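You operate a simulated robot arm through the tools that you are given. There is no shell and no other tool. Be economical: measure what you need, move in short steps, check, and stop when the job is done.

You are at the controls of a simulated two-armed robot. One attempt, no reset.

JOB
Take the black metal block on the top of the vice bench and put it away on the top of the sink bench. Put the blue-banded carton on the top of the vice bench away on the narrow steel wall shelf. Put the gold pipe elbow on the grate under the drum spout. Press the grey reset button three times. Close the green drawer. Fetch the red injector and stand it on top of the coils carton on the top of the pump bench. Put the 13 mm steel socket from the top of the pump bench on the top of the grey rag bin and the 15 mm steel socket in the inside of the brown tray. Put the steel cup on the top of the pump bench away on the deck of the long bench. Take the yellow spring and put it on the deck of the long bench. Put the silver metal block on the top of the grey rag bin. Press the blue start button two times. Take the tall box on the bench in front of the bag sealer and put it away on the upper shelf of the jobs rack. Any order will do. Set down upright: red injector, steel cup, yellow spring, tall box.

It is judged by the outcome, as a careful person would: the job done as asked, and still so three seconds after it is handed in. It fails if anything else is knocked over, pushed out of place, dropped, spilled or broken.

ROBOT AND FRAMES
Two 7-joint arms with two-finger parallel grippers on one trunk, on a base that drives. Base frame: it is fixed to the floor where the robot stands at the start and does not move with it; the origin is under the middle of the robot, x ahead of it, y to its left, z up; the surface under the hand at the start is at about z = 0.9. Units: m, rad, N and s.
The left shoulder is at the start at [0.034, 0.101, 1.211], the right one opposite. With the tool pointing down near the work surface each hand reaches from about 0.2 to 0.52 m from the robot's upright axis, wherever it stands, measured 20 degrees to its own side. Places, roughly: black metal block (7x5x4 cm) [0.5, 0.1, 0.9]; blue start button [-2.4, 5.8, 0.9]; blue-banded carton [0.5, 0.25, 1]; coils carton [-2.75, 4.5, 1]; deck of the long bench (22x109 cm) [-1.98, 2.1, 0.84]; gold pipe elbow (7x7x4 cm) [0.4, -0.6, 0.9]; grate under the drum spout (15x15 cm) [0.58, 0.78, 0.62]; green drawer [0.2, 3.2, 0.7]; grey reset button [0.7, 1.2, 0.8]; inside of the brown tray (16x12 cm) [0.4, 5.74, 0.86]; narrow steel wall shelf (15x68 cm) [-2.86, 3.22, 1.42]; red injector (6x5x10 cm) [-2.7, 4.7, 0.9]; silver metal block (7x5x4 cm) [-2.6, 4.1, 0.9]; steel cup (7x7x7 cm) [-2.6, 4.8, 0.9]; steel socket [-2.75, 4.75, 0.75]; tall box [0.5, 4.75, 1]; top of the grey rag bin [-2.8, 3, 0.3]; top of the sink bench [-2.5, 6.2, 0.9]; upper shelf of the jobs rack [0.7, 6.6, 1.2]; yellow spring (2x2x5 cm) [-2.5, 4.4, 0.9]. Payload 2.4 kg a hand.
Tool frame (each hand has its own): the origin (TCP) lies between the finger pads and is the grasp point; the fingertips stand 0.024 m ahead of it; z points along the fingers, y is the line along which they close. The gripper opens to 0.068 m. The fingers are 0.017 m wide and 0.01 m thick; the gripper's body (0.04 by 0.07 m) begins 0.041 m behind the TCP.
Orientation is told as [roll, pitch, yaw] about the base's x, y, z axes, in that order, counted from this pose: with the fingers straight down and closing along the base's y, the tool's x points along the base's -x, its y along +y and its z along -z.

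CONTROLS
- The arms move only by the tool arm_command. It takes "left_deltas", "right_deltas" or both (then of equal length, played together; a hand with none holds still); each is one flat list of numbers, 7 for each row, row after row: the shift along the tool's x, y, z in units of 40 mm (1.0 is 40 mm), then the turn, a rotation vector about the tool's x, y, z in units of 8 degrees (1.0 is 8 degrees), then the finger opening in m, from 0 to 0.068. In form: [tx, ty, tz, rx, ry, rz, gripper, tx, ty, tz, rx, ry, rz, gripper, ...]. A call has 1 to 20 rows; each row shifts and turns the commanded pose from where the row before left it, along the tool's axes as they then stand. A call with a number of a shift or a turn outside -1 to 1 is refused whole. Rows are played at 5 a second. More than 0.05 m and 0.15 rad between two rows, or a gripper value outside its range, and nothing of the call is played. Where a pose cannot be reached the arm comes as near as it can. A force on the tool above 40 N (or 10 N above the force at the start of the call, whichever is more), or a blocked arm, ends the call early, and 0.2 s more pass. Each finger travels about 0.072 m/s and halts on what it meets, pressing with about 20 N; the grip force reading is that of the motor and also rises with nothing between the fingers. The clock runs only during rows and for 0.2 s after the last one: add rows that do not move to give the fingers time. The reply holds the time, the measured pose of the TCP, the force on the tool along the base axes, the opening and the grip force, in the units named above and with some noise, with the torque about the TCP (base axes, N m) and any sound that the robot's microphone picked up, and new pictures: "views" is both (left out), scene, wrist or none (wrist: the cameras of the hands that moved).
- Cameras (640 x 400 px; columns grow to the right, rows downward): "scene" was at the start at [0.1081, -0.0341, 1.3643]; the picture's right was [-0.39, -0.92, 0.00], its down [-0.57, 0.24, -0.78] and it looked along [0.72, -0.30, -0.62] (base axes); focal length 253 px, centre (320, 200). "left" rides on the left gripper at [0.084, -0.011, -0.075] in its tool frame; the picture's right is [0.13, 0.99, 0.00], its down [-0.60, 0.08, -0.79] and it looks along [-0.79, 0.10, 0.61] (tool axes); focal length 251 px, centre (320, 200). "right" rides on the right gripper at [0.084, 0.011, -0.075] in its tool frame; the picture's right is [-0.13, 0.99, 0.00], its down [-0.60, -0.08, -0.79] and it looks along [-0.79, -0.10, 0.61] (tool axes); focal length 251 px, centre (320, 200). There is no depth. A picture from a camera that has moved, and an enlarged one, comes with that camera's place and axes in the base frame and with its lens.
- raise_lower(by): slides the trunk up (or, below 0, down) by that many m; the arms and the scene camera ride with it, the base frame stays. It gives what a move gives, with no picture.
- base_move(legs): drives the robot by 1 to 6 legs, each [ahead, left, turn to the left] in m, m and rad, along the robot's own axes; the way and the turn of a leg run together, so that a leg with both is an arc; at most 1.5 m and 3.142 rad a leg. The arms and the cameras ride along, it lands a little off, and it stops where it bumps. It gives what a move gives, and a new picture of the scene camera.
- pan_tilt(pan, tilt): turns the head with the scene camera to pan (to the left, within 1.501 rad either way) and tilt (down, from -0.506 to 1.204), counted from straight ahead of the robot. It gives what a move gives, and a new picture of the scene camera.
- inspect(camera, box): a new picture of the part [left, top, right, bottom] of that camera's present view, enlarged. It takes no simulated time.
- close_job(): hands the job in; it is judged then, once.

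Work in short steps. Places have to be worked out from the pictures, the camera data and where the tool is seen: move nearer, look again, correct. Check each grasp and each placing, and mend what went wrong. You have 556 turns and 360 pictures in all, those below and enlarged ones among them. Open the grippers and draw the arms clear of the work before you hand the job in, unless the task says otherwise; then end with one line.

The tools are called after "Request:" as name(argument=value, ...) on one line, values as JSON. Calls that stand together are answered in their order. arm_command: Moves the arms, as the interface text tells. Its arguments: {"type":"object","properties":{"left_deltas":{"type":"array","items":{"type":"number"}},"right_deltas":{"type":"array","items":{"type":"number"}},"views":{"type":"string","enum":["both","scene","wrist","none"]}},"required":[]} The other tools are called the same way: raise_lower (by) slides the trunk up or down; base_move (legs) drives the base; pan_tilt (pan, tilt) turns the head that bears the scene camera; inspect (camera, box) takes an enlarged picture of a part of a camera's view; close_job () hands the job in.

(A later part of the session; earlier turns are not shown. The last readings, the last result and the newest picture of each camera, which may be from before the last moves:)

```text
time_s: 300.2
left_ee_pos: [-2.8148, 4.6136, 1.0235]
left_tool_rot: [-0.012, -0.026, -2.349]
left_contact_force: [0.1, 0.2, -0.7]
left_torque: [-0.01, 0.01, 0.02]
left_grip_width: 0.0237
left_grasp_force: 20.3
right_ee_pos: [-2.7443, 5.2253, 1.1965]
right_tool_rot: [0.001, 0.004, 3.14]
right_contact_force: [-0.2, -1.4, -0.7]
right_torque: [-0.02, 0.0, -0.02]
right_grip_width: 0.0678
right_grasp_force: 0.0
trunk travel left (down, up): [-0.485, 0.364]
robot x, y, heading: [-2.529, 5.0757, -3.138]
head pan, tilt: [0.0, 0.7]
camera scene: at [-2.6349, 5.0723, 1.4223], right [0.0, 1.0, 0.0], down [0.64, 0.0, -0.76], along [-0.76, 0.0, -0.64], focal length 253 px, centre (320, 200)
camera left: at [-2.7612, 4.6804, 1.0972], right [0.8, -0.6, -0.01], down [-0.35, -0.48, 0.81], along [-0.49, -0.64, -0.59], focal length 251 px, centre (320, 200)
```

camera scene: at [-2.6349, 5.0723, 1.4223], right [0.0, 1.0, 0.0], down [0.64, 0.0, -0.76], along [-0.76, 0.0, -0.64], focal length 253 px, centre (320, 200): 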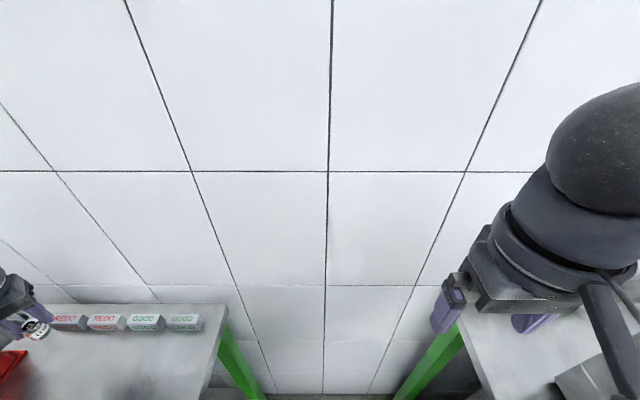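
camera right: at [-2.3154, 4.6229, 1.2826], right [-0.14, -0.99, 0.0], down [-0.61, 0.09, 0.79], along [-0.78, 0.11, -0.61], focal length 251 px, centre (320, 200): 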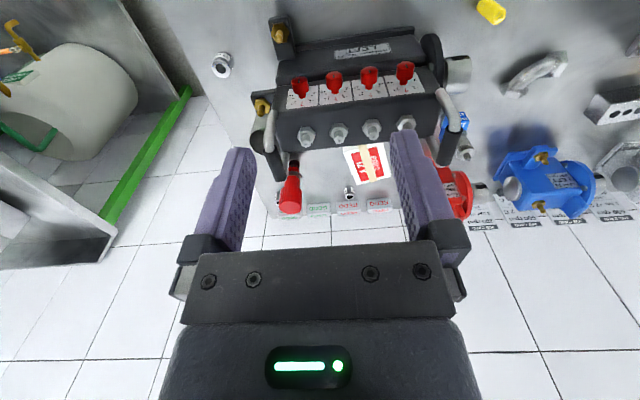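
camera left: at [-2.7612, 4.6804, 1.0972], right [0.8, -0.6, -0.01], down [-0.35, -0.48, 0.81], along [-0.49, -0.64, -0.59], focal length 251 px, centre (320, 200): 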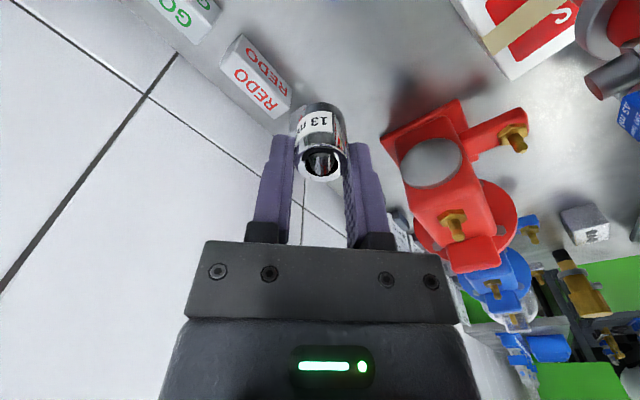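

13 mm socket held. Retrace sideways to the gap and reverse out.

Request:
arm_command(left_deltas=[0.827, -0.847, 0, 0, 0, 0, 0, 0.827, -0.847, 0, 0, 0, 0, 0, 0.827, -0.847, 0, 0, 0, 0, 0, 0.827, -0.847, 0, 0, 0, 0, 0, 0.827, -0.847, 0, 0, 0, 0, 0, 0.827, -0.847, 0, 0, 0, 0, 0, 0, 0, 0, 0, 0, 0.94, 0, 0, 0, 0, 0, 0, 0.94, 0, 0, 0, 0, 0, 0, 0.94, 0, 0, 0, 0, 0, 0, 0.94, 0, 0, 0, 0, 0, 0, 0.94, 0, 0, 0, 0, 0, 0, 0.94, 0], views="none")

Request:
raise_lower(by=0.06)

Request:
base_move(legs=[[-0.9, 0, 0]])

```text
time_s: 302.8
left_ee_pos: [-2.8171, 4.8959, 1.0193]
left_tool_rot: [0.01, -0.025, -3.137]
left_contact_force: [-0.6, 0.6, -0.7]
left_torque: [0.01, -0.06, 0.0]
left_grip_width: 0.0238
left_grasp_force: 20.4
right_ee_pos: [-2.7438, 5.2249, 1.1967]
right_tool_rot: [0.002, 0.005, 3.139]
right_contact_force: [-0.4, 0.1, -0.4]
right_torque: [-0.02, 0.04, 0.01]
right_grip_width: 0.0681
right_grasp_force: 0.1
trunk travel left (down, up): [-0.485, 0.364]
robot x, y, heading: [-2.5297, 5.0765, -3.136]
head pan, tilt: [0.0, 0.7]
```

```text
time_s: 303.8
left_ee_pos: [-2.8183, 4.8981, 1.0802]
left_tool_rot: [0.009, -0.027, -3.137]
left_contact_force: [0.5, 0.0, -0.2]
left_torque: [0.04, -0.02, 0.03]
left_grip_width: 0.0235
left_grasp_force: 19.9
right_ee_pos: [-2.7444, 5.2244, 1.256]
right_tool_rot: [0.004, 0.009, 3.139]
right_contact_force: [-0.6, 0.8, 0.5]
right_torque: [-0.01, 0.0, -0.02]
right_grip_width: 0.0679
right_grasp_force: 0.0
trunk travel left (down, up): [-0.545, 0.304]
robot x, y, heading: [-2.5305, 5.0714, -3.134]
head pan, tilt: [0.0, 0.7]
```

```text
time_s: 308.6
left_ee_pos: [-1.905, 4.8948, 1.0787]
left_tool_rot: [0.008, -0.027, 3.122]
left_contact_force: [0.4, -0.3, -0.7]
left_torque: [0.0, 0.01, -0.02]
left_grip_width: 0.0238
left_grasp_force: 19.9
right_ee_pos: [-1.8225, 5.2211, 1.2559]
right_tool_rot: [0.002, 0.006, 3.112]
right_contact_force: [-0.1, -0.6, -0.2]
right_torque: [-0.03, 0.01, 0.02]
right_grip_width: 0.0682
right_grasp_force: 0.0
trunk travel left (down, up): [-0.545, 0.304]
robot x, y, heading: [-1.6105, 5.0635, 3.118]
head pan, tilt: [0.0, 0.7]
camera scene: at [-1.7128, 5.066, 1.4825], right [0.02, 1.0, 0.0], down [0.64, -0.02, -0.76], along [-0.76, 0.02, -0.64], focal length 253 px, centre (320, 200)
```

scene: 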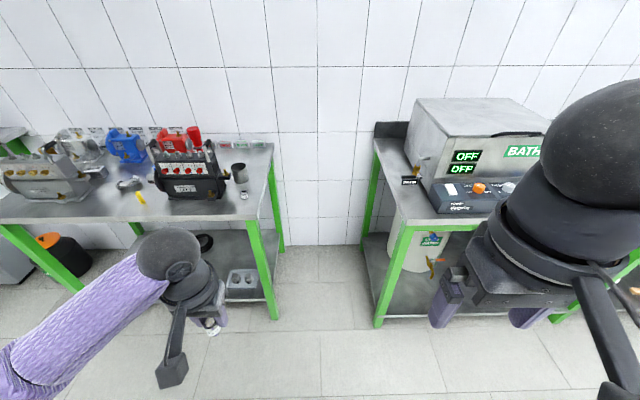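

Next the steel cup with the right hand, gripping its +y wall. Raise the left hand to clear the pump, lower the trunk 8 cm, and drive to the bench front.

Request:
arm_command(left_deltas=[0, 0, -0.9, 0, 0, 0, 0, 0, 0, -0.9, 0, 0, 0, 0, 0, 0, -0.9, 0, 0, 0, 0, 0, 0, -0.9, 0, 0, 0, 0, 0, 0, -0.9, 0, 0, 0, 0], views="none")

Request:
raise_lower(by=-0.08)

Request:
base_move(legs=[[0, 0.39, 0.023], [0.4, 0, 0]])

```text
time_s: 309.8
left_ee_pos: [-1.9017, 4.898, 1.2623]
left_tool_rot: [0.011, -0.026, 3.122]
left_contact_force: [-0.1, -0.5, -0.5]
left_torque: [0.0, -0.01, 0.05]
left_grip_width: 0.0237
left_grasp_force: 19.7
right_ee_pos: [-1.8224, 5.2209, 1.255]
right_tool_rot: [0.004, 0.006, 3.111]
right_contact_force: [-0.4, 0.3, -0.5]
right_torque: [0.0, 0.0, 0.02]
right_grip_width: 0.0681
right_grasp_force: 0.0
trunk travel left (down, up): [-0.545, 0.304]
robot x, y, heading: [-1.6082, 5.0641, 3.119]
head pan, tilt: [0.0, 0.7]
```

```text
time_s: 311.0
left_ee_pos: [-1.901, 4.8984, 1.1807]
left_tool_rot: [0.009, -0.027, 3.121]
left_contact_force: [0.2, 0.0, -1.7]
left_torque: [0.02, 0.0, 0.06]
left_grip_width: 0.0236
left_grasp_force: 19.7
right_ee_pos: [-1.8227, 5.2207, 1.1764]
right_tool_rot: [0.002, 0.005, 3.111]
right_contact_force: [-0.2, 0.7, -0.2]
right_torque: [-0.02, -0.01, -0.03]
right_grip_width: 0.0681
right_grasp_force: 0.0
trunk travel left (down, up): [-0.465, 0.384]
robot x, y, heading: [-1.6091, 5.0651, 3.115]
head pan, tilt: [0.0, 0.7]
```

```text
time_s: 315.5
left_ee_pos: [-2.3069, 4.4955, 1.1799]
left_tool_rot: [0.009, -0.027, -3.141]
left_contact_force: [0.2, 0.0, -1.2]
left_torque: [0.01, 0.01, 0.03]
left_grip_width: 0.0235
left_grasp_force: 19.9
right_ee_pos: [-2.2366, 4.821, 1.1752]
right_tool_rot: [0.002, 0.006, 3.136]
right_contact_force: [-0.3, 0.5, -0.2]
right_torque: [0.02, 0.0, 0.04]
right_grip_width: 0.0681
right_grasp_force: 0.0
trunk travel left (down, up): [-0.465, 0.384]
robot x, y, heading: [-2.0189, 4.6727, -3.139]
head pan, tilt: [0.0, 0.7]
camera scene: at [-2.13, 4.6691, 1.4021], right [0.0, 1.0, 0.0], down [0.64, 0.0, -0.76], along [-0.76, 0.0, -0.64], focal length 253 px, centre (320, 200)
```

scene: 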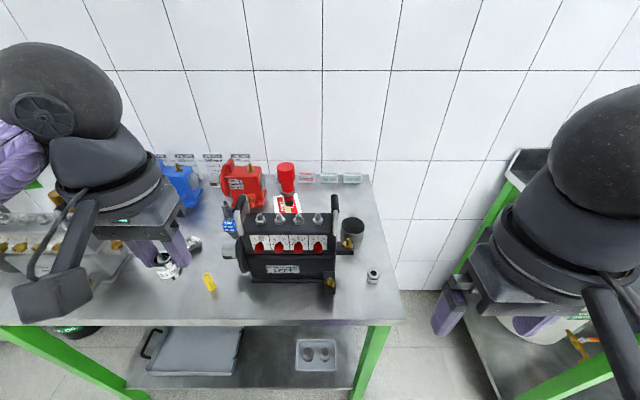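

Drive 11 cm closer, then bring the right hand over the cup's +y wall.

Request:
base_move(legs=[[0.11, 0, 0]])

Request:
arm_command(right_deltas=[-0.9, 0.1, 0, 0, 0, 0, 0.05, -0.9, 0.1, 0, 0, 0, 0, 0.05, -0.9, 0.1, 0, 0, 0, 0, 0.05, -0.9, 0.1, 0.5, 0, 0, 0, 0.05, -0.9, 0.1, 0.5, 0, 0, 0, 0.05, 0, 0.1, 0.6, 0, 0, 0, 0.05, 0, 0, 0, 0, 0, 0, 0.05], views="both")

```text
time_s: 316.7
left_ee_pos: [-2.4177, 4.4969, 1.1798]
left_tool_rot: [0.009, -0.028, -3.14]
left_contact_force: [0.6, 0.1, -0.5]
left_torque: [0.01, -0.02, -0.01]
left_grip_width: 0.0239
left_grasp_force: 20.7
right_ee_pos: [-2.3466, 4.821, 1.1755]
right_tool_rot: [0.002, 0.007, 3.137]
right_contact_force: [-0.1, 0.3, 0.4]
right_torque: [-0.05, 0.0, 0.0]
right_grip_width: 0.068
right_grasp_force: 0.1
trunk travel left (down, up): [-0.465, 0.384]
robot x, y, heading: [-2.1288, 4.6706, -3.147]
head pan, tilt: [0.0, 0.7]
camera scene: at [-2.2401, 4.669, 1.4021], right [0.0, 1.0, 0.0], down [0.65, 0.0, -0.76], along [-0.76, 0.0, -0.65], focal length 253 px, centre (320, 200)
```

scene: 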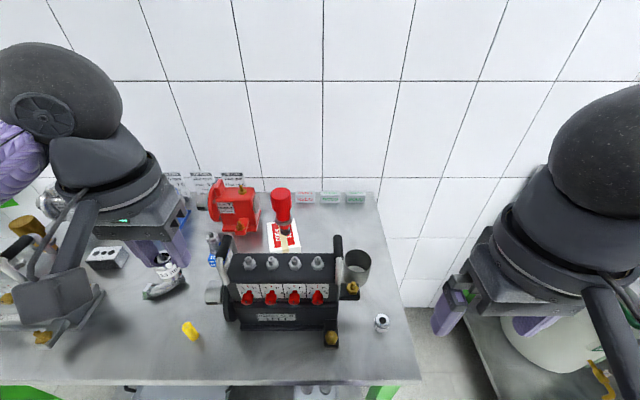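

```text
time_s: 318.3
left_ee_pos: [-2.4163, 4.4956, 1.1794]
left_tool_rot: [0.011, -0.028, -3.138]
left_contact_force: [-1.0, -0.1, -0.7]
left_torque: [-0.03, -0.01, 0.0]
left_grip_width: 0.0234
left_grasp_force: 20.1
right_ee_pos: [-2.5254, 4.7997, 1.1099]
right_tool_rot: [0.001, 0.005, 3.136]
right_contact_force: [0.0, -0.2, -0.2]
right_torque: [0.01, 0.0, -0.01]
right_grip_width: 0.0501
right_grasp_force: 0.1
trunk travel left (down, up): [-0.465, 0.384]
robot x, y, heading: [-2.1312, 4.6695, -3.142]
head pan, tilt: [0.0, 0.7]
camera scene: at [-2.2389, 4.669, 1.4022], right [0.0, 1.0, 0.0], down [0.64, 0.0, -0.76], along [-0.76, 0.0, -0.64], focal length 253 px, centre (320, 200)
camera right: at [-2.4417, 4.7889, 1.1857], right [-0.13, -0.99, 0.0], down [-0.61, 0.08, 0.79], along [-0.78, 0.1, -0.61], focal length 251 px, centre (320, 200)
```

scene: 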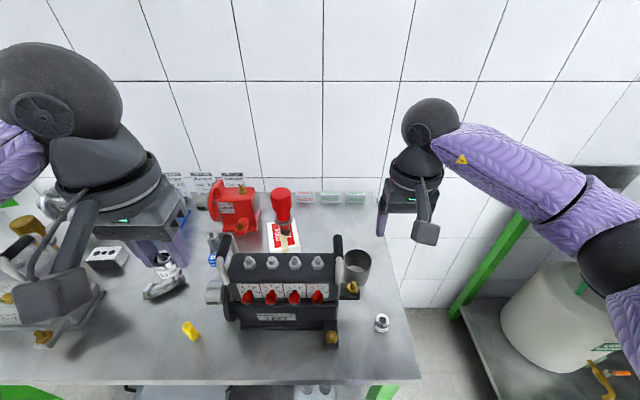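
right: 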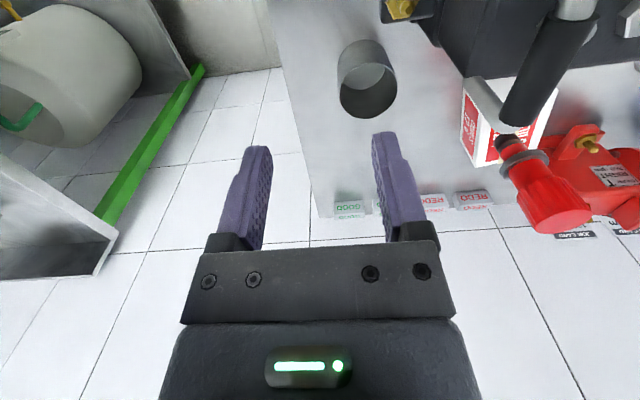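

Cup centre (-2.589,4.755), rim z≈0.92, outer dia ~0.063. Align over the +y wall (y≈4.787), just above the rim.

Request:
arm_command(right_deltas=[-0.8, 0.16, 0, 0, 0, 0, 0.05, -0.8, 0.16, 0, 0, 0, 0, 0.05, 0, 0, 0.9, 0, 0, 0, 0.05, 0, 0, 0.9, 0, 0, 0, 0.05, 0, 0, 0.9, 0, 0, 0, 0.05, 0, 0, 0.9, 0, 0, 0, 0.05, 0, 0, 0, 0, 0, 0, 0.05], views="both")

```text
time_s: 319.9
left_ee_pos: [-2.4159, 4.4958, 1.1799]
left_tool_rot: [0.011, -0.027, -3.139]
left_contact_force: [-0.6, 0.3, -1.6]
left_torque: [-0.02, -0.02, 0.0]
left_grip_width: 0.0238
left_grasp_force: 20.0
right_ee_pos: [-2.5874, 4.7871, 0.9651]
right_tool_rot: [0.001, 0.006, 3.137]
right_contact_force: [0.1, -0.3, 0.2]
right_torque: [0.03, 0.03, 0.01]
right_grip_width: 0.0501
right_grasp_force: 0.1
trunk travel left (down, up): [-0.465, 0.384]
robot x, y, heading: [-2.1334, 4.6685, -3.142]
head pan, tilt: [0.0, 0.7]
camera scene: at [-2.2389, 4.669, 1.4022], right [0.0, 1.0, 0.0], down [0.64, 0.0, -0.76], along [-0.76, 0.0, -0.64], focal length 253 px, centre (320, 200)
camera right: at [-2.5033, 4.7768, 1.0409], right [-0.13, -0.99, 0.0], down [-0.61, 0.08, 0.79], along [-0.78, 0.1, -0.61], focal length 251 px, centre (320, 200)
```

scene: 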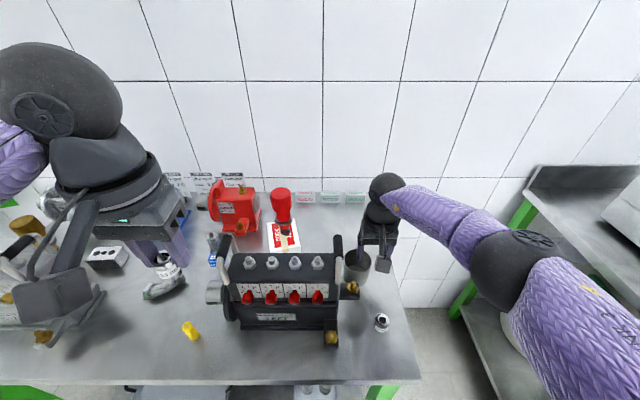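
right: 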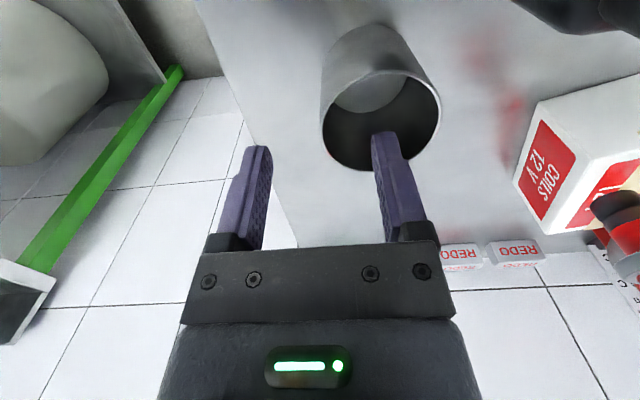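

Wall is right between the fingers. Descend 4.2 cm and close on the wall.

Request:
arm_command(right_deltas=[0, 0, 0.5, 0, 0, 0, 0.05, 0, 0, 0.4, 0, 0, 0, 0.05, 0, 0, 0.15, 0, 0, 0, 0.05, 0, 0, 0, 0, 0, 0, 0, 0, 0, 0, 0, 0, 0, 0, 0, 0, 0, 0, 0, 0, 0, 0, 0, 0, 0, 0, 0, 0, 0, 0, 0, 0, 0, 0, 0], views="wrist")

```text
time_s: 321.7
left_ee_pos: [-2.416, 4.4955, 1.1797]
left_tool_rot: [0.008, -0.027, -3.138]
left_contact_force: [-0.1, 0.0, -1.3]
left_torque: [0.0, -0.02, 0.03]
left_grip_width: 0.0234
left_grasp_force: 19.9
right_ee_pos: [-2.5873, 4.785, 0.9233]
right_tool_rot: [0.004, 0.003, 3.137]
right_contact_force: [-0.6, -0.8, 7.9]
right_torque: [-0.46, 0.02, -0.07]
right_grip_width: 0.0054
right_grasp_force: 19.9
trunk travel left (down, up): [-0.465, 0.384]
robot x, y, heading: [-2.1342, 4.6698, -3.141]
head pan, tilt: [0.0, 0.7]
camera right: at [-2.5038, 4.7758, 1.0003], right [-0.13, -0.99, 0.0], down [-0.61, 0.08, 0.79], along [-0.78, 0.1, -0.61], focal length 251 px, centre (320, 200)
```

right: 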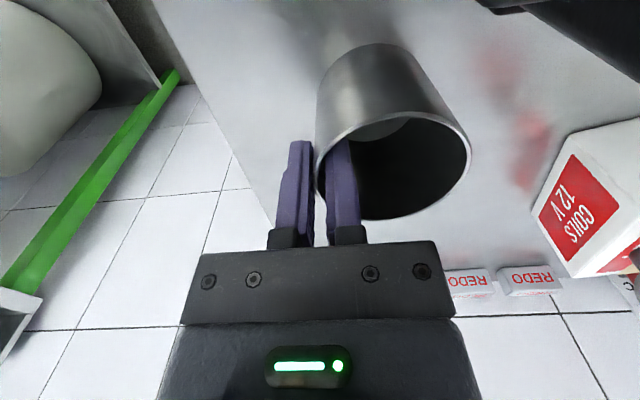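

Wall gripped (5 mm). Lift 13 cm and check.

Request:
arm_command(right_deltas=[0, 0, -0.2, 0, 0, 0, 0, 0, 0, -0.5, 0, 0, 0, 0, 0, 0, -0.9, 0, 0, 0, 0, 0, 0, -0.9, 0, 0, 0, 0, 0, 0, -0.9, 0, 0, 0, 0, 0.5, -0.5, -0.9, 0, 0, 0, 0], views="wrist")

```text
time_s: 323.1
left_ee_pos: [-2.415, 4.4968, 1.1806]
left_tool_rot: [0.012, -0.028, -3.139]
left_contact_force: [0.0, 0.0, -0.4]
left_torque: [0.02, 0.01, -0.02]
left_grip_width: 0.0236
left_grasp_force: 20.4
right_ee_pos: [-2.5705, 4.8087, 1.0946]
right_tool_rot: [0.003, 0.007, 3.139]
right_contact_force: [0.5, 1.0, -1.4]
right_torque: [0.02, 0.02, 0.0]
right_grip_width: 0.005
right_grasp_force: 19.5
trunk travel left (down, up): [-0.465, 0.384]
robot x, y, heading: [-2.1307, 4.6663, -3.144]
head pan, tilt: [0.0, 0.7]
camera right: at [-2.486, 4.7981, 1.1711], right [-0.13, -0.99, 0.0], down [-0.61, 0.08, 0.79], along [-0.78, 0.1, -0.61], focal length 251 px, centre (320, 200)
```

right: 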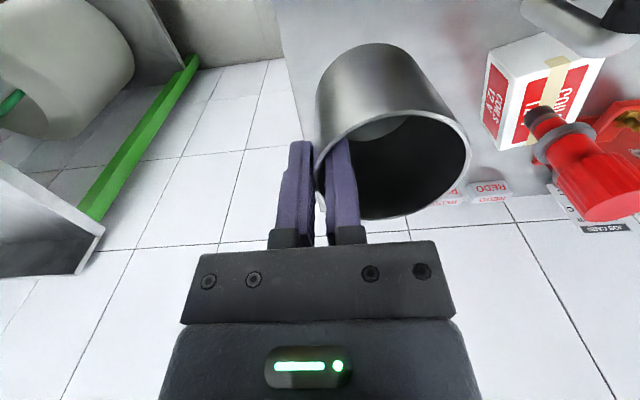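

Cup held upright. Back off and drive toward the rag bin / long bench, then look.

Request:
base_move(legs=[[-0.75, 0, 0], [0, 1.2, 0]])

Request:
pan_tilt(pan=0.5, tilt=0.5)

```text
time_s: 333.0
left_ee_pos: [-1.6696, 3.2845, 1.1803]
left_tool_rot: [0.01, -0.026, 3.131]
left_contact_force: [-0.4, -0.1, -1.1]
left_torque: [-0.02, -0.03, -0.05]
left_grip_width: 0.0233
left_grasp_force: 19.8
right_ee_pos: [-1.8199, 3.5987, 1.0934]
right_tool_rot: [0.002, 0.006, 3.123]
right_contact_force: [-0.3, -0.3, -1.3]
right_torque: [0.03, 0.01, 0.01]
right_grip_width: 0.0054
right_grasp_force: 19.9
trunk travel left (down, up): [-0.465, 0.384]
robot x, y, heading: [-1.3824, 3.4514, 3.127]
head pan, tilt: [0.0, 0.7]
camera scene: at [-1.4897, 3.4564, 1.4022], right [0.01, 1.0, 0.0], down [0.64, -0.01, -0.76], along [-0.76, 0.01, -0.64], focal length 253 px, centre (320, 200)
```

scene: 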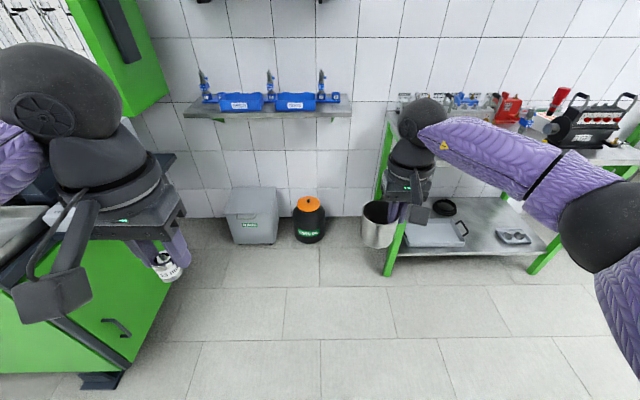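

```text
time_s: 333.9
left_ee_pos: [-1.6684, 3.2851, 1.1801]
left_tool_rot: [0.009, -0.026, 3.133]
left_contact_force: [-1.1, 0.1, -1.0]
left_torque: [0.02, 0.0, -0.03]
left_grip_width: 0.0237
left_grasp_force: 19.7
right_ee_pos: [-1.8199, 3.5998, 1.095]
right_tool_rot: [0.001, 0.006, 3.124]
right_contact_force: [-0.1, 0.3, -0.6]
right_torque: [0.03, -0.01, -0.03]
right_grip_width: 0.0052
right_grasp_force: 20.1
trunk travel left (down, up): [-0.465, 0.384]
robot x, y, heading: [-1.3811, 3.4575, 3.131]
head pan, tilt: [0.499, 0.499]
camera scene: at [-1.4852, 3.4131, 1.4199], right [-0.47, 0.88, 0.0], down [0.42, 0.22, -0.88], along [-0.78, -0.41, -0.48], focal length 253 px, centre (320, 200)
```

scene: 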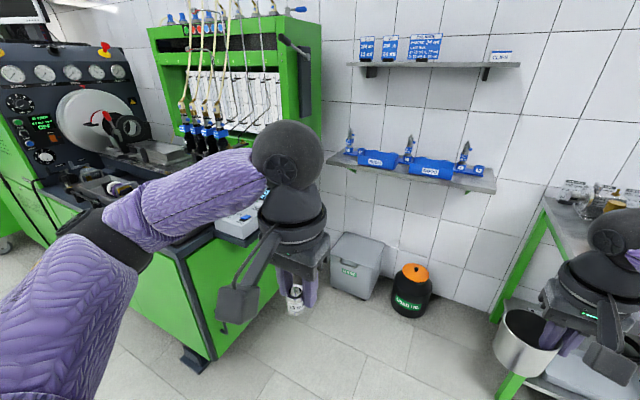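

Rag bin lid at ≈(-2.77,3.03,~0.33); both wall shelves seen above it. First place the cup on the long bench deck: drive along to y≈2.1 and look.

Request:
pan_tilt(pan=0.0, tilt=0.7)

Request:
base_move(legs=[[0, 1.3, 0.01]])

```text
time_s: 334.8
left_ee_pos: [-1.6697, 3.2861, 1.1807]
left_tool_rot: [0.012, -0.026, 3.131]
left_contact_force: [0.3, 0.5, -0.1]
left_torque: [-0.01, 0.03, 0.02]
left_grip_width: 0.0235
left_grasp_force: 20.2
right_ee_pos: [-1.8206, 3.6, 1.0945]
right_tool_rot: [0.0, 0.006, 3.125]
right_contact_force: [0.5, -0.8, -0.8]
right_torque: [0.01, -0.02, 0.02]
right_grip_width: 0.0053
right_grasp_force: 20.1
trunk travel left (down, up): [-0.465, 0.384]
robot x, y, heading: [-1.382, 3.4511, 3.132]
head pan, tilt: [0.0, 0.7]
camera scene: at [-1.4897, 3.4565, 1.4022], right [0.01, 1.0, 0.0], down [0.64, -0.01, -0.76], along [-0.76, 0.01, -0.64], focal length 253 px, centre (320, 200)
```

scene: 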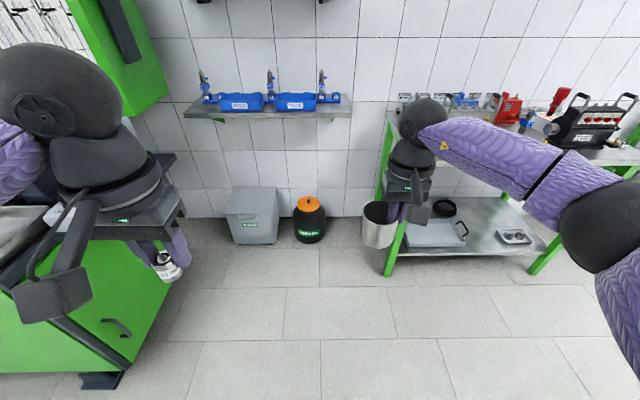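

```text
time_s: 341.6
left_ee_pos: [-1.691, 1.9414, 1.1796]
left_tool_rot: [0.01, -0.026, 3.125]
left_contact_force: [-0.2, 0.0, -1.1]
left_torque: [0.0, -0.05, -0.01]
left_grip_width: 0.0236
left_grasp_force: 20.1
right_ee_pos: [-1.8395, 2.2558, 1.0946]
right_tool_rot: [0.002, 0.003, 3.12]
right_contact_force: [0.0, 0.7, -0.9]
right_torque: [0.0, 0.02, -0.02]
right_grip_width: 0.005
right_grasp_force: 19.8
trunk travel left (down, up): [-0.465, 0.384]
robot x, y, heading: [-1.403, 2.1095, 3.122]
head pan, tilt: [0.0, 0.7]
camera scene: at [-1.5099, 2.1108, 1.4022], right [0.02, 1.0, 0.0], down [0.64, -0.01, -0.76], along [-0.76, 0.01, -0.64], focal length 253 px, centre (320, 200)
```

scene: 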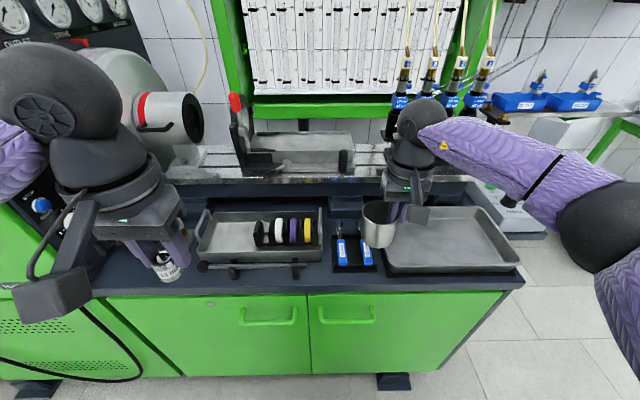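

Request:
inspect(camera="scene", box=[60, 160, 540, 330])

Request:
inspect(camera="left", box=[0, 0, 640, 400])

```text
1.33 times, centred on (300, 245) of scene
camera zoom: at [-1.5099, 2.1108, 1.4022], right [0.02, 1.0, 0.0], down [0.64, -0.01, -0.76], along [-0.76, 0.01, -0.64], focal length 337 px, centre (347, 140)
```

zoom: 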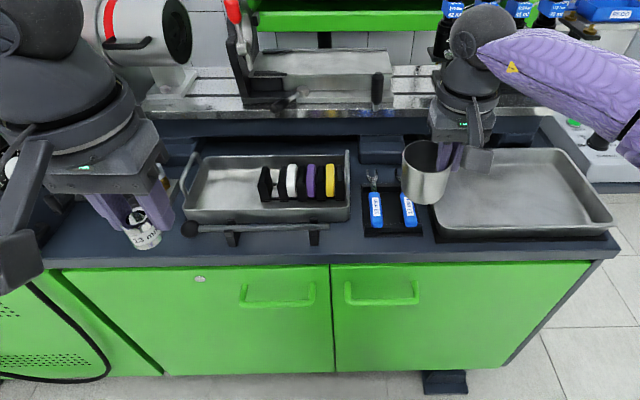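

```text
1.00 times, centred on (320, 200) of left (not enlarged: the box is as wide or as high as the picture)
camera zoom: at [-1.6052, 1.9503, 1.2535], right [0.11, -0.99, 0.01], down [-0.58, -0.06, 0.81], along [-0.8, -0.1, -0.59], focal length 251 px, centre (320, 200)
```

zoom: 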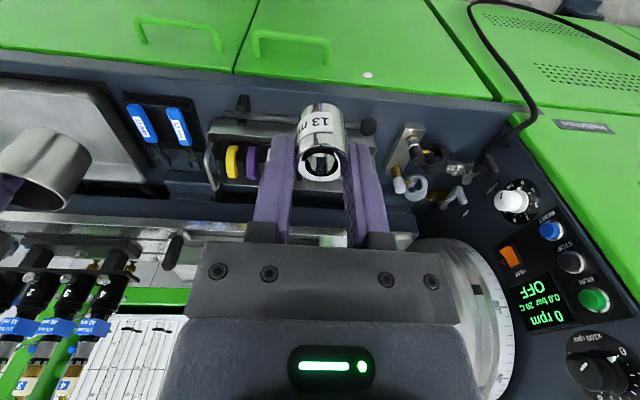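

The deck is crowded. Raise the trunk and tilt down for a plan view of the deck.

Request:
raise_lower(by=0.38)

Request:
pan_tilt(pan=0.0, tilt=0.85)

```text
time_s: 345.2
left_ee_pos: [-1.6909, 1.9407, 1.5594]
left_tool_rot: [0.011, -0.028, 3.127]
left_contact_force: [0.4, 0.7, -1.6]
left_torque: [0.0, 0.03, 0.0]
left_grip_width: 0.0238
left_grasp_force: 19.9
right_ee_pos: [-1.8402, 2.2554, 1.475]
right_tool_rot: [0.0, 0.006, 3.119]
right_contact_force: [-0.3, -0.3, -0.9]
right_torque: [0.01, 0.01, 0.0]
right_grip_width: 0.0051
right_grasp_force: 20.1
trunk travel left (down, up): [-0.845, 0.004]
robot x, y, heading: [-1.4017, 2.1105, 3.123]
head pan, tilt: [0.0, 0.7]
```

```text
time_s: 345.9
left_ee_pos: [-1.6913, 1.9418, 1.559]
left_tool_rot: [0.01, -0.027, 3.125]
left_contact_force: [0.5, -0.2, -0.2]
left_torque: [-0.01, 0.01, 0.03]
left_grip_width: 0.0236
left_grasp_force: 20.2
right_ee_pos: [-1.8388, 2.2566, 1.474]
right_tool_rot: [0.003, 0.003, 3.118]
right_contact_force: [-0.1, 0.1, -1.1]
right_torque: [-0.02, -0.01, -0.02]
right_grip_width: 0.0052
right_grasp_force: 19.9
trunk travel left (down, up): [-0.845, 0.004]
robot x, y, heading: [-1.3982, 2.1105, 3.125]
head pan, tilt: [0.0, 0.85]
camera scene: at [-1.4898, 2.1106, 1.7705], right [0.02, 1.0, 0.0], down [0.75, -0.01, -0.66], along [-0.66, 0.01, -0.75], focal length 253 px, centre (320, 200)
```

scene: 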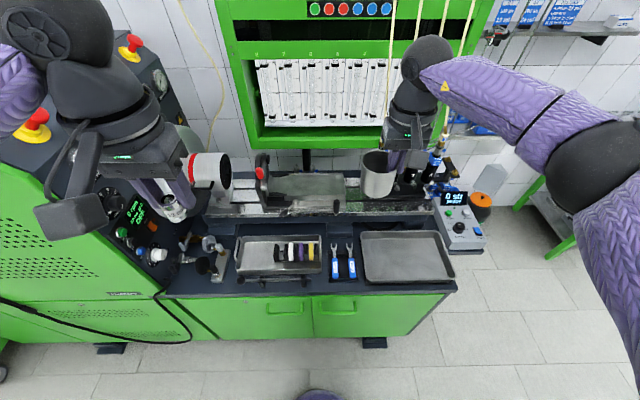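

Request:
inspect(camera="scene", box=[150, 200, 470, 310])

```text
2.00 times, centred on (310, 255) of scene
camera zoom: at [-1.4898, 2.1106, 1.7705], right [0.02, 1.0, 0.0], down [0.75, -0.01, -0.66], along [-0.66, 0.01, -0.75], focal length 506 px, centre (340, 90)
```

zoom: 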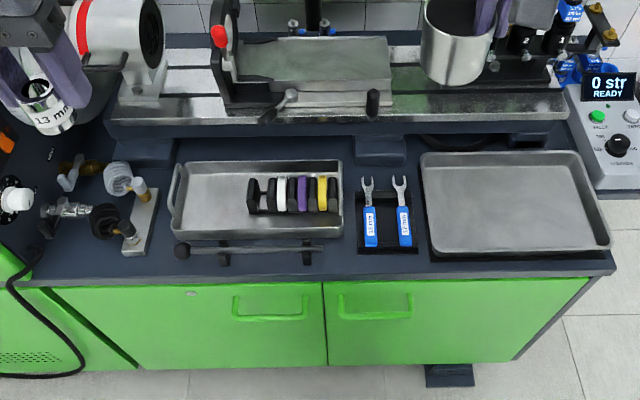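

Free deck spots seem to be the front strip and a patch at the left-front. Drive left 0.4 m to see the left end more closely.

Request:
base_move(legs=[[0, 0.45, 0.017]])

Request:
pan_tilt(pan=0.0, tilt=1.0)

```text
time_s: 348.7
left_ee_pos: [-1.6922, 1.4782, 1.56]
left_tool_rot: [0.009, -0.026, -3.142]
left_contact_force: [-0.6, 0.3, -1.5]
left_torque: [-0.02, -0.02, -0.02]
left_grip_width: 0.0236
left_grasp_force: 19.6
right_ee_pos: [-1.8462, 1.7911, 1.4742]
right_tool_rot: [0.001, 0.005, 3.134]
right_contact_force: [-0.7, -0.2, 0.1]
right_torque: [0.07, 0.01, 0.0]
right_grip_width: 0.0053
right_grasp_force: 19.9
trunk travel left (down, up): [-0.845, 0.004]
robot x, y, heading: [-1.4046, 1.6493, 3.139]
head pan, tilt: [0.0, 0.85]
camera scene: at [-1.4944, 1.6515, 1.7704], right [0.0, 1.0, 0.0], down [0.75, 0.0, -0.66], along [-0.66, 0.0, -0.75], focal length 253 px, centre (320, 200)
```

scene: 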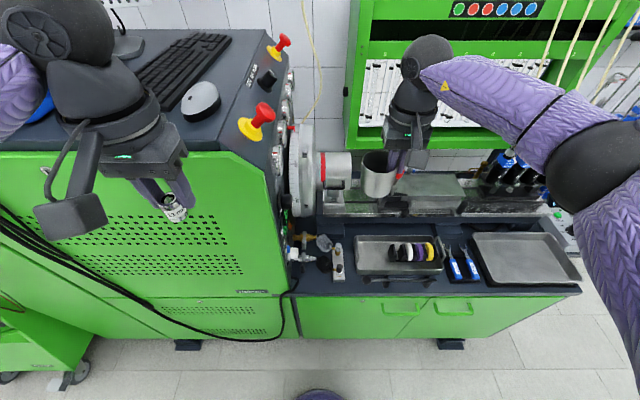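

```text
time_s: 349.4
left_ee_pos: [-1.6923, 1.4776, 1.5594]
left_tool_rot: [0.007, -0.027, -3.142]
left_contact_force: [0.3, -1.3, -2.0]
left_torque: [-0.02, 0.02, -0.02]
left_grip_width: 0.0238
left_grasp_force: 20.2
right_ee_pos: [-1.8464, 1.7913, 1.4748]
right_tool_rot: [0.002, 0.008, 3.134]
right_contact_force: [0.4, 0.3, -1.6]
right_torque: [0.01, -0.01, 0.0]
right_grip_width: 0.005
right_grasp_force: 20.1
trunk travel left (down, up): [-0.845, 0.004]
robot x, y, heading: [-1.4057, 1.6528, 3.138]
head pan, tilt: [0.0, 1.0]
camera scene: at [-1.4859, 1.6515, 1.7594], right [0.0, 1.0, 0.0], down [0.84, 0.0, -0.54], along [-0.54, 0.0, -0.84], focal length 253 px, centre (320, 200)
```

scene: 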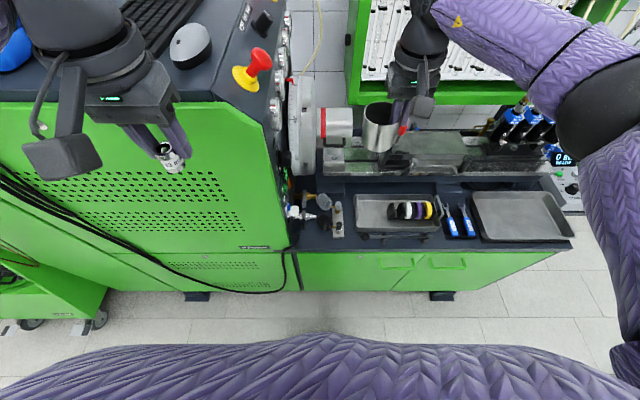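

Request:
inspect(camera="scene", box=[270, 170, 430, 270])

Request:
inspect(camera="scene", box=[420, 160, 590, 270])

```text
4.00 times, centred on (350, 220) of scene
camera zoom: at [-1.4859, 1.6515, 1.7594], right [0.0, 1.0, 0.0], down [0.84, 0.0, -0.54], along [-0.54, 0.0, -0.84], focal length 1011 px, centre (200, 120)
```

zoom: 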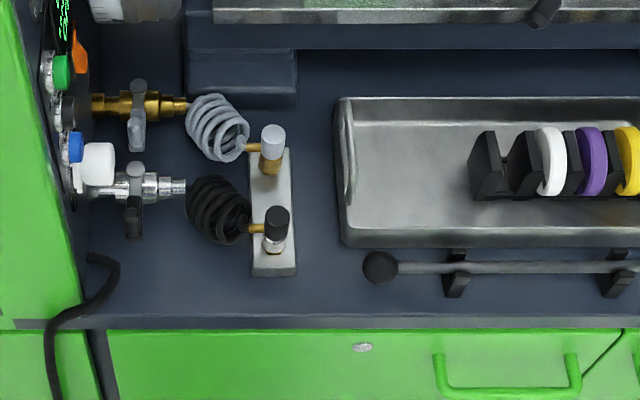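

```text
3.64 times, centred on (505, 215) of scene
camera zoom: at [-1.4859, 1.6515, 1.7594], right [0.0, 1.0, 0.0], down [0.84, 0.0, -0.54], along [-0.54, 0.0, -0.84], focal length 919 px, centre (-353, 146)
```

zoom: 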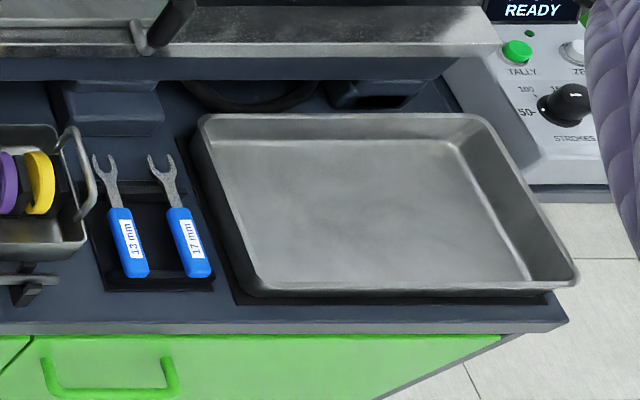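

I choose the bare left-front patch of the deck, cup centre about (-1.88,1.603). Lower the trunk back and shift left 0.15.

Request:
raise_lower(by=-0.38)

Request:
base_move(legs=[[0.0, 0.15, 0]])

Request:
inspect(camera="right", box=[0, 0, 640, 400])

```text
time_s: 353.1
left_ee_pos: [-1.6922, 1.4785, 1.1805]
left_tool_rot: [0.009, -0.026, -3.142]
left_contact_force: [0.5, -1.4, -0.7]
left_torque: [0.02, 0.0, -0.05]
left_grip_width: 0.0237
left_grasp_force: 19.7
right_ee_pos: [-1.8459, 1.7924, 1.0942]
right_tool_rot: [0.003, 0.005, 3.134]
right_contact_force: [0.9, -0.2, -0.6]
right_torque: [0.04, -0.02, 0.02]
right_grip_width: 0.0053
right_grasp_force: 20.1
trunk travel left (down, up): [-0.465, 0.384]
robot x, y, heading: [-1.4054, 1.6538, 3.144]
head pan, tilt: [0.0, 1.0]
```

```text
time_s: 354.4
left_ee_pos: [-1.6935, 1.33, 1.1797]
left_tool_rot: [0.009, -0.026, 3.136]
left_contact_force: [-0.3, 0.5, -0.4]
left_torque: [0.0, 0.04, -0.02]
left_grip_width: 0.0237
left_grasp_force: 20.0
right_ee_pos: [-1.8467, 1.6425, 1.0948]
right_tool_rot: [0.001, 0.005, 3.13]
right_contact_force: [-0.7, -1.1, -1.1]
right_torque: [0.02, 0.0, 0.01]
right_grip_width: 0.0054
right_grasp_force: 19.7
trunk travel left (down, up): [-0.465, 0.384]
robot x, y, heading: [-1.4025, 1.5018, 3.128]
head pan, tilt: [0.0, 1.0]
camera scene: at [-1.4999, 1.5016, 1.3788], right [0.01, 1.0, 0.0], down [0.84, -0.01, -0.54], along [-0.54, 0.0, -0.84], focal length 253 px, centre (320, 200)
```

scene: 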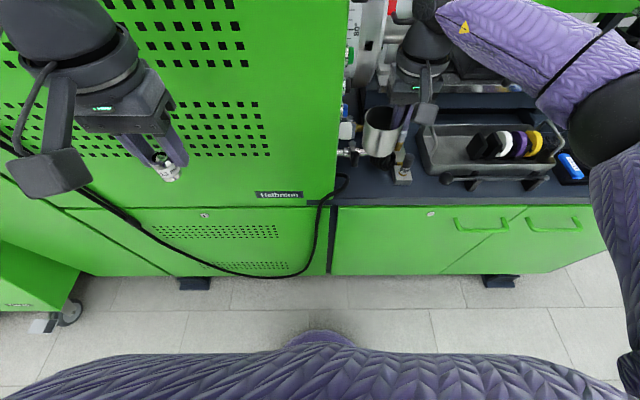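

```text
1.00 times, centred on (320, 200) of right (not enlarged: the box is as wide or as high as the picture)
camera zoom: at [-1.7618, 1.6325, 1.1706], right [-0.14, -0.99, 0.0], down [-0.61, 0.09, 0.79], along [-0.78, 0.11, -0.61], focal length 251 px, centre (320, 200)
```

zoom: 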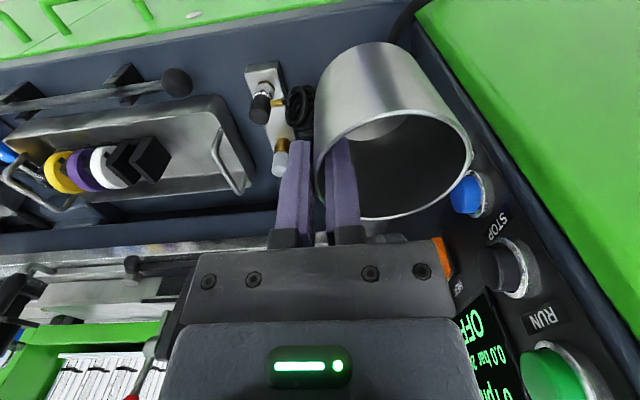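

Patch is free: y 1.575–1.69, x −1.84 to −1.91. Shift the hand to (-1.876,1.663) (cup centre y≈1.63) and lower to just above the deck.

Request:
arm_command(right_deltas=[-0.73, -0.51, 0, 0, 0, 0, 0, 0, 0, 0.9, 0, 0, 0, 0, 0, 0, 0.9, 0, 0, 0, 0, 0, 0, 0.9, 0, 0, 0, 0, 0, 0, 0.9, 0, 0, 0, 0, 0, 0, 0.5, 0, 0, 0, 0, 0, 0, 0, 0, 0, 0, 0], views="both")

```text
time_s: 356.0
left_ee_pos: [-1.6944, 1.3315, 1.1803]
left_tool_rot: [0.011, -0.025, 3.139]
left_contact_force: [-0.1, -0.7, -0.5]
left_torque: [-0.01, 0.01, -0.01]
left_grip_width: 0.0236
left_grasp_force: 20.4
right_ee_pos: [-1.871, 1.6644, 0.9322]
right_tool_rot: [0.0, 0.005, 3.128]
right_contact_force: [0.0, 0.8, -0.5]
right_torque: [0.0, -0.03, -0.02]
right_grip_width: 0.0052
right_grasp_force: 20.2
trunk travel left (down, up): [-0.465, 0.384]
robot x, y, heading: [-1.4087, 1.5026, 3.131]
head pan, tilt: [0.0, 1.0]
camera scene: at [-1.4999, 1.5027, 1.3788], right [0.01, 1.0, 0.0], down [0.84, -0.01, -0.54], along [-0.54, 0.0, -0.84], focal length 253 px, centre (320, 200)
camera right: at [-1.7877, 1.6534, 1.0082], right [-0.14, -0.99, 0.0], down [-0.61, 0.09, 0.79], along [-0.78, 0.11, -0.61], focal length 251 px, centre (320, 200)
```

scene: 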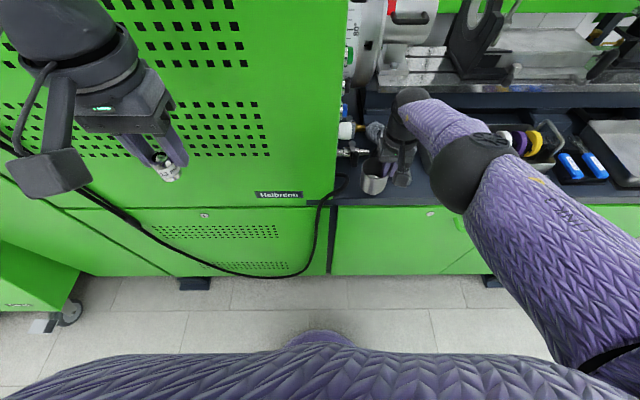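
right: 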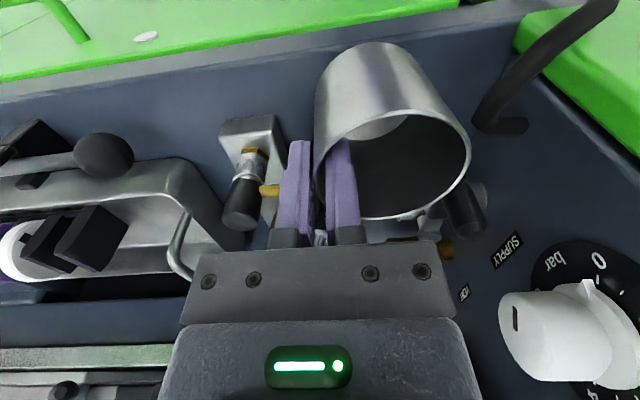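

Good fit; shift 6 mm further in and lower to contact.

Request:
arm_command(right_deltas=[-0.17, 0, 0, 0, 0, 0, 0, 0, 0, 0.3, 0, 0, 0, 0, 0, 0, 0.2, 0, 0, 0, 0, 0, 0, 0.1, 0, 0, 0, 0, 0, 0, 0.1, 0, 0, 0, 0, 0, 0, 0.08, 0, 0, 0, 0, 0, 0, 0.08, 0, 0, 0, 0, 0, 0, 0.08, 0, 0, 0, 0], views="wrist")

```text
time_s: 357.8
left_ee_pos: [-1.6943, 1.3305, 1.18]
left_tool_rot: [0.011, -0.027, 3.136]
left_contact_force: [0.4, -0.1, -1.0]
left_torque: [-0.01, -0.01, 0.02]
left_grip_width: 0.0238
left_grasp_force: 19.9
right_ee_pos: [-1.86, 1.6638, 0.902]
right_tool_rot: [0.003, 0.007, 3.128]
right_contact_force: [0.2, 0.7, -0.4]
right_torque: [0.01, -0.01, -0.03]
right_grip_width: 0.0051
right_grasp_force: 20.4
right hand out of reach, approached as far as the arm can: row 1, 2, 4, 6
trunk travel left (down, up): [-0.465, 0.384]
robot x, y, heading: [-1.4075, 1.5052, 3.136]
head pan, tilt: [0.0, 1.0]
camera right: at [-1.7758, 1.6522, 0.9781], right [-0.14, -0.99, 0.0], down [-0.61, 0.09, 0.79], along [-0.78, 0.11, -0.61], focal length 251 px, centre (320, 200)
```

right: 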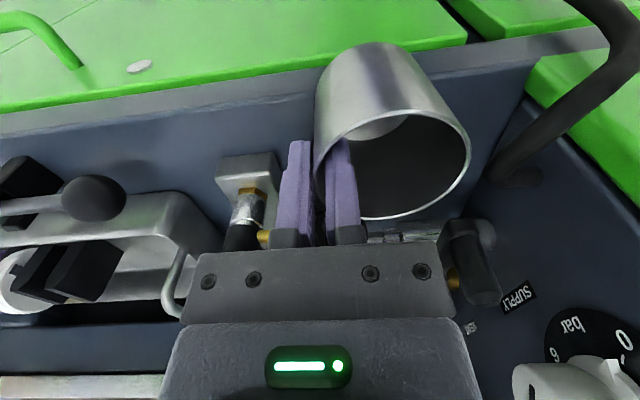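

Arm's limit pulled it back 1.5 cm. Rise 1 cm, drive 2 cm ahead.

Request:
arm_command(right_deltas=[0, 0, -0.3, 0, 0, 0, 0], views="none")

Request:
base_move(legs=[[0.05, 0, 0.005]])

```text
time_s: 358.2
left_ee_pos: [-1.6922, 1.3317, 1.1803]
left_tool_rot: [0.01, -0.027, 3.137]
left_contact_force: [-0.3, -0.5, -0.7]
left_torque: [0.0, -0.01, 0.02]
left_grip_width: 0.0233
left_grasp_force: 19.7
right_ee_pos: [-1.8624, 1.6643, 0.914]
right_tool_rot: [0.005, 0.006, 3.129]
right_contact_force: [0.1, -0.1, -0.6]
right_torque: [-0.01, 0.02, -0.03]
right_grip_width: 0.0052
right_grasp_force: 19.7
trunk travel left (down, up): [-0.465, 0.384]
robot x, y, heading: [-1.4084, 1.4985, 3.133]
head pan, tilt: [0.0, 1.0]
```

```text
time_s: 359.2
left_ee_pos: [-1.7433, 1.3298, 1.1791]
left_tool_rot: [0.011, -0.027, 3.142]
left_contact_force: [0.6, 0.6, -0.5]
left_torque: [-0.02, 0.0, 0.02]
left_grip_width: 0.0235
left_grasp_force: 19.9
right_ee_pos: [-1.9138, 1.6613, 0.9145]
right_tool_rot: [0.001, 0.007, 3.134]
right_contact_force: [-2.3, 3.4, -2.0]
right_torque: [0.1, 0.01, -0.07]
right_grip_width: 0.0053
right_grasp_force: 20.4
trunk travel left (down, up): [-0.465, 0.384]
robot x, y, heading: [-1.4586, 1.5063, 3.138]
head pan, tilt: [0.0, 1.0]
camera scene: at [-1.5509, 1.5029, 1.3788], right [0.0, 1.0, 0.0], down [0.84, 0.0, -0.54], along [-0.54, 0.0, -0.84], focal length 253 px, centre (320, 200)
```

scene: 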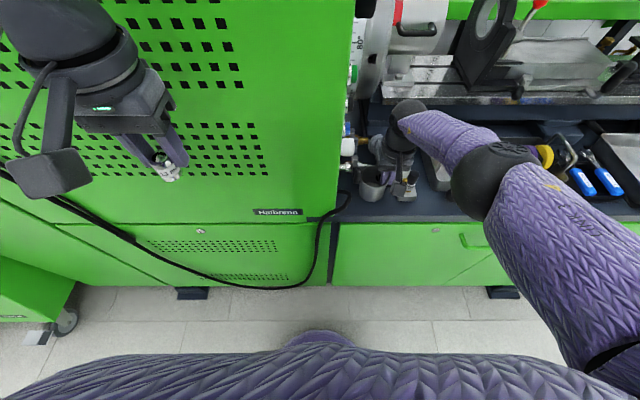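

I overshot (5 cm); slight contact force. Pull the hand back 3.4 cm.

Request:
arm_command(right_deltas=[0.45, 0, 0, 0, 0, 0, 0, 0.4, 0, 0, 0, 0, 0, 0], views="both")

```text
time_s: 359.8
left_ee_pos: [-1.7428, 1.3297, 1.1801]
left_tool_rot: [0.012, -0.027, 3.142]
left_contact_force: [0.6, -0.6, -0.7]
left_torque: [0.01, 0.01, 0.02]
left_grip_width: 0.0235
left_grasp_force: 19.4
right_ee_pos: [-1.8807, 1.6594, 0.9146]
right_tool_rot: [0.002, 0.007, 3.134]
right_contact_force: [0.1, 0.0, 0.1]
right_torque: [0.03, 0.01, 0.01]
right_grip_width: 0.0053
right_grasp_force: 20.6
trunk travel left (down, up): [-0.465, 0.384]
robot x, y, heading: [-1.4585, 1.5065, 3.139]
head pan, tilt: [0.0, 1.0]
camera scene: at [-1.5501, 1.5026, 1.3788], right [0.0, 1.0, 0.0], down [0.84, 0.0, -0.54], along [-0.54, 0.0, -0.84], focal length 253 px, centre (320, 200)
camera right: at [-1.7955, 1.6492, 0.9909], right [-0.14, -0.99, 0.0], down [-0.61, 0.09, 0.79], along [-0.78, 0.11, -0.61], focal length 251 px, centre (320, 200)
```

scene: 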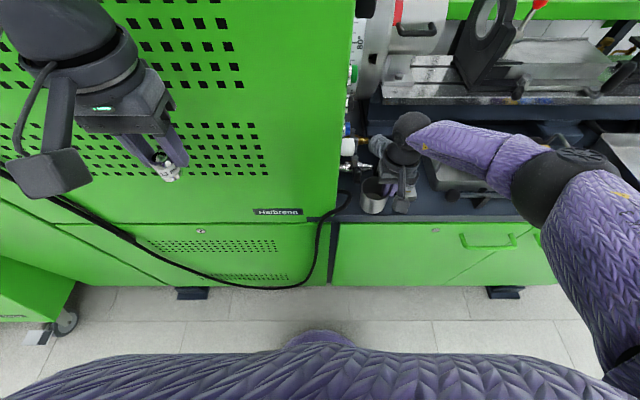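
right: 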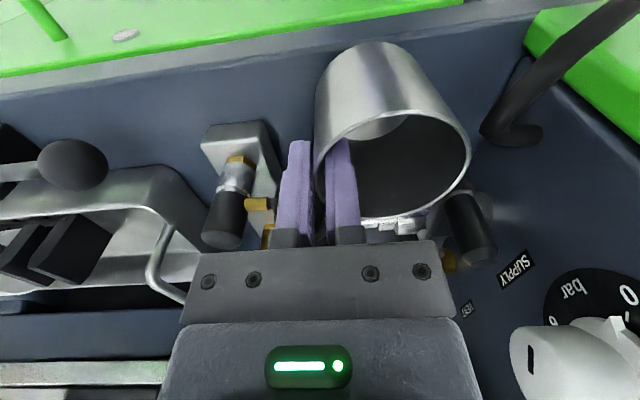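

Clear again and well over the deck. Lower to contact in small steps.

Request:
arm_command(right_deltas=[0, 0, 0.15, 0, 0, 0, 0, 0, 0, 0.08, 0, 0, 0, 0, 0, 0, 0.08, 0, 0, 0, 0, 0, 0, 0.08, 0, 0, 0, 0, 0, 0, 0.08, 0, 0, 0, 0, 0, 0, 0.08, 0, 0, 0, 0], views="none")

```text
time_s: 361.2
left_ee_pos: [-1.7428, 1.3301, 1.1811]
left_tool_rot: [0.011, -0.028, 3.14]
left_contact_force: [0.1, -0.2, 0.3]
left_torque: [0.0, -0.01, 0.02]
left_grip_width: 0.0232
left_grasp_force: 20.2
right_ee_pos: [-1.878, 1.6628, 0.894]
right_tool_rot: [0.001, 0.006, 3.131]
right_contact_force: [-1.2, 5.9, 16.8]
right_torque: [-0.33, -0.13, -0.03]
right_grip_width: 0.0052
right_grasp_force: 19.6
trunk travel left (down, up): [-0.465, 0.384]
robot x, y, heading: [-1.4575, 1.5025, 3.137]
head pan, tilt: [0.0, 1.0]
```

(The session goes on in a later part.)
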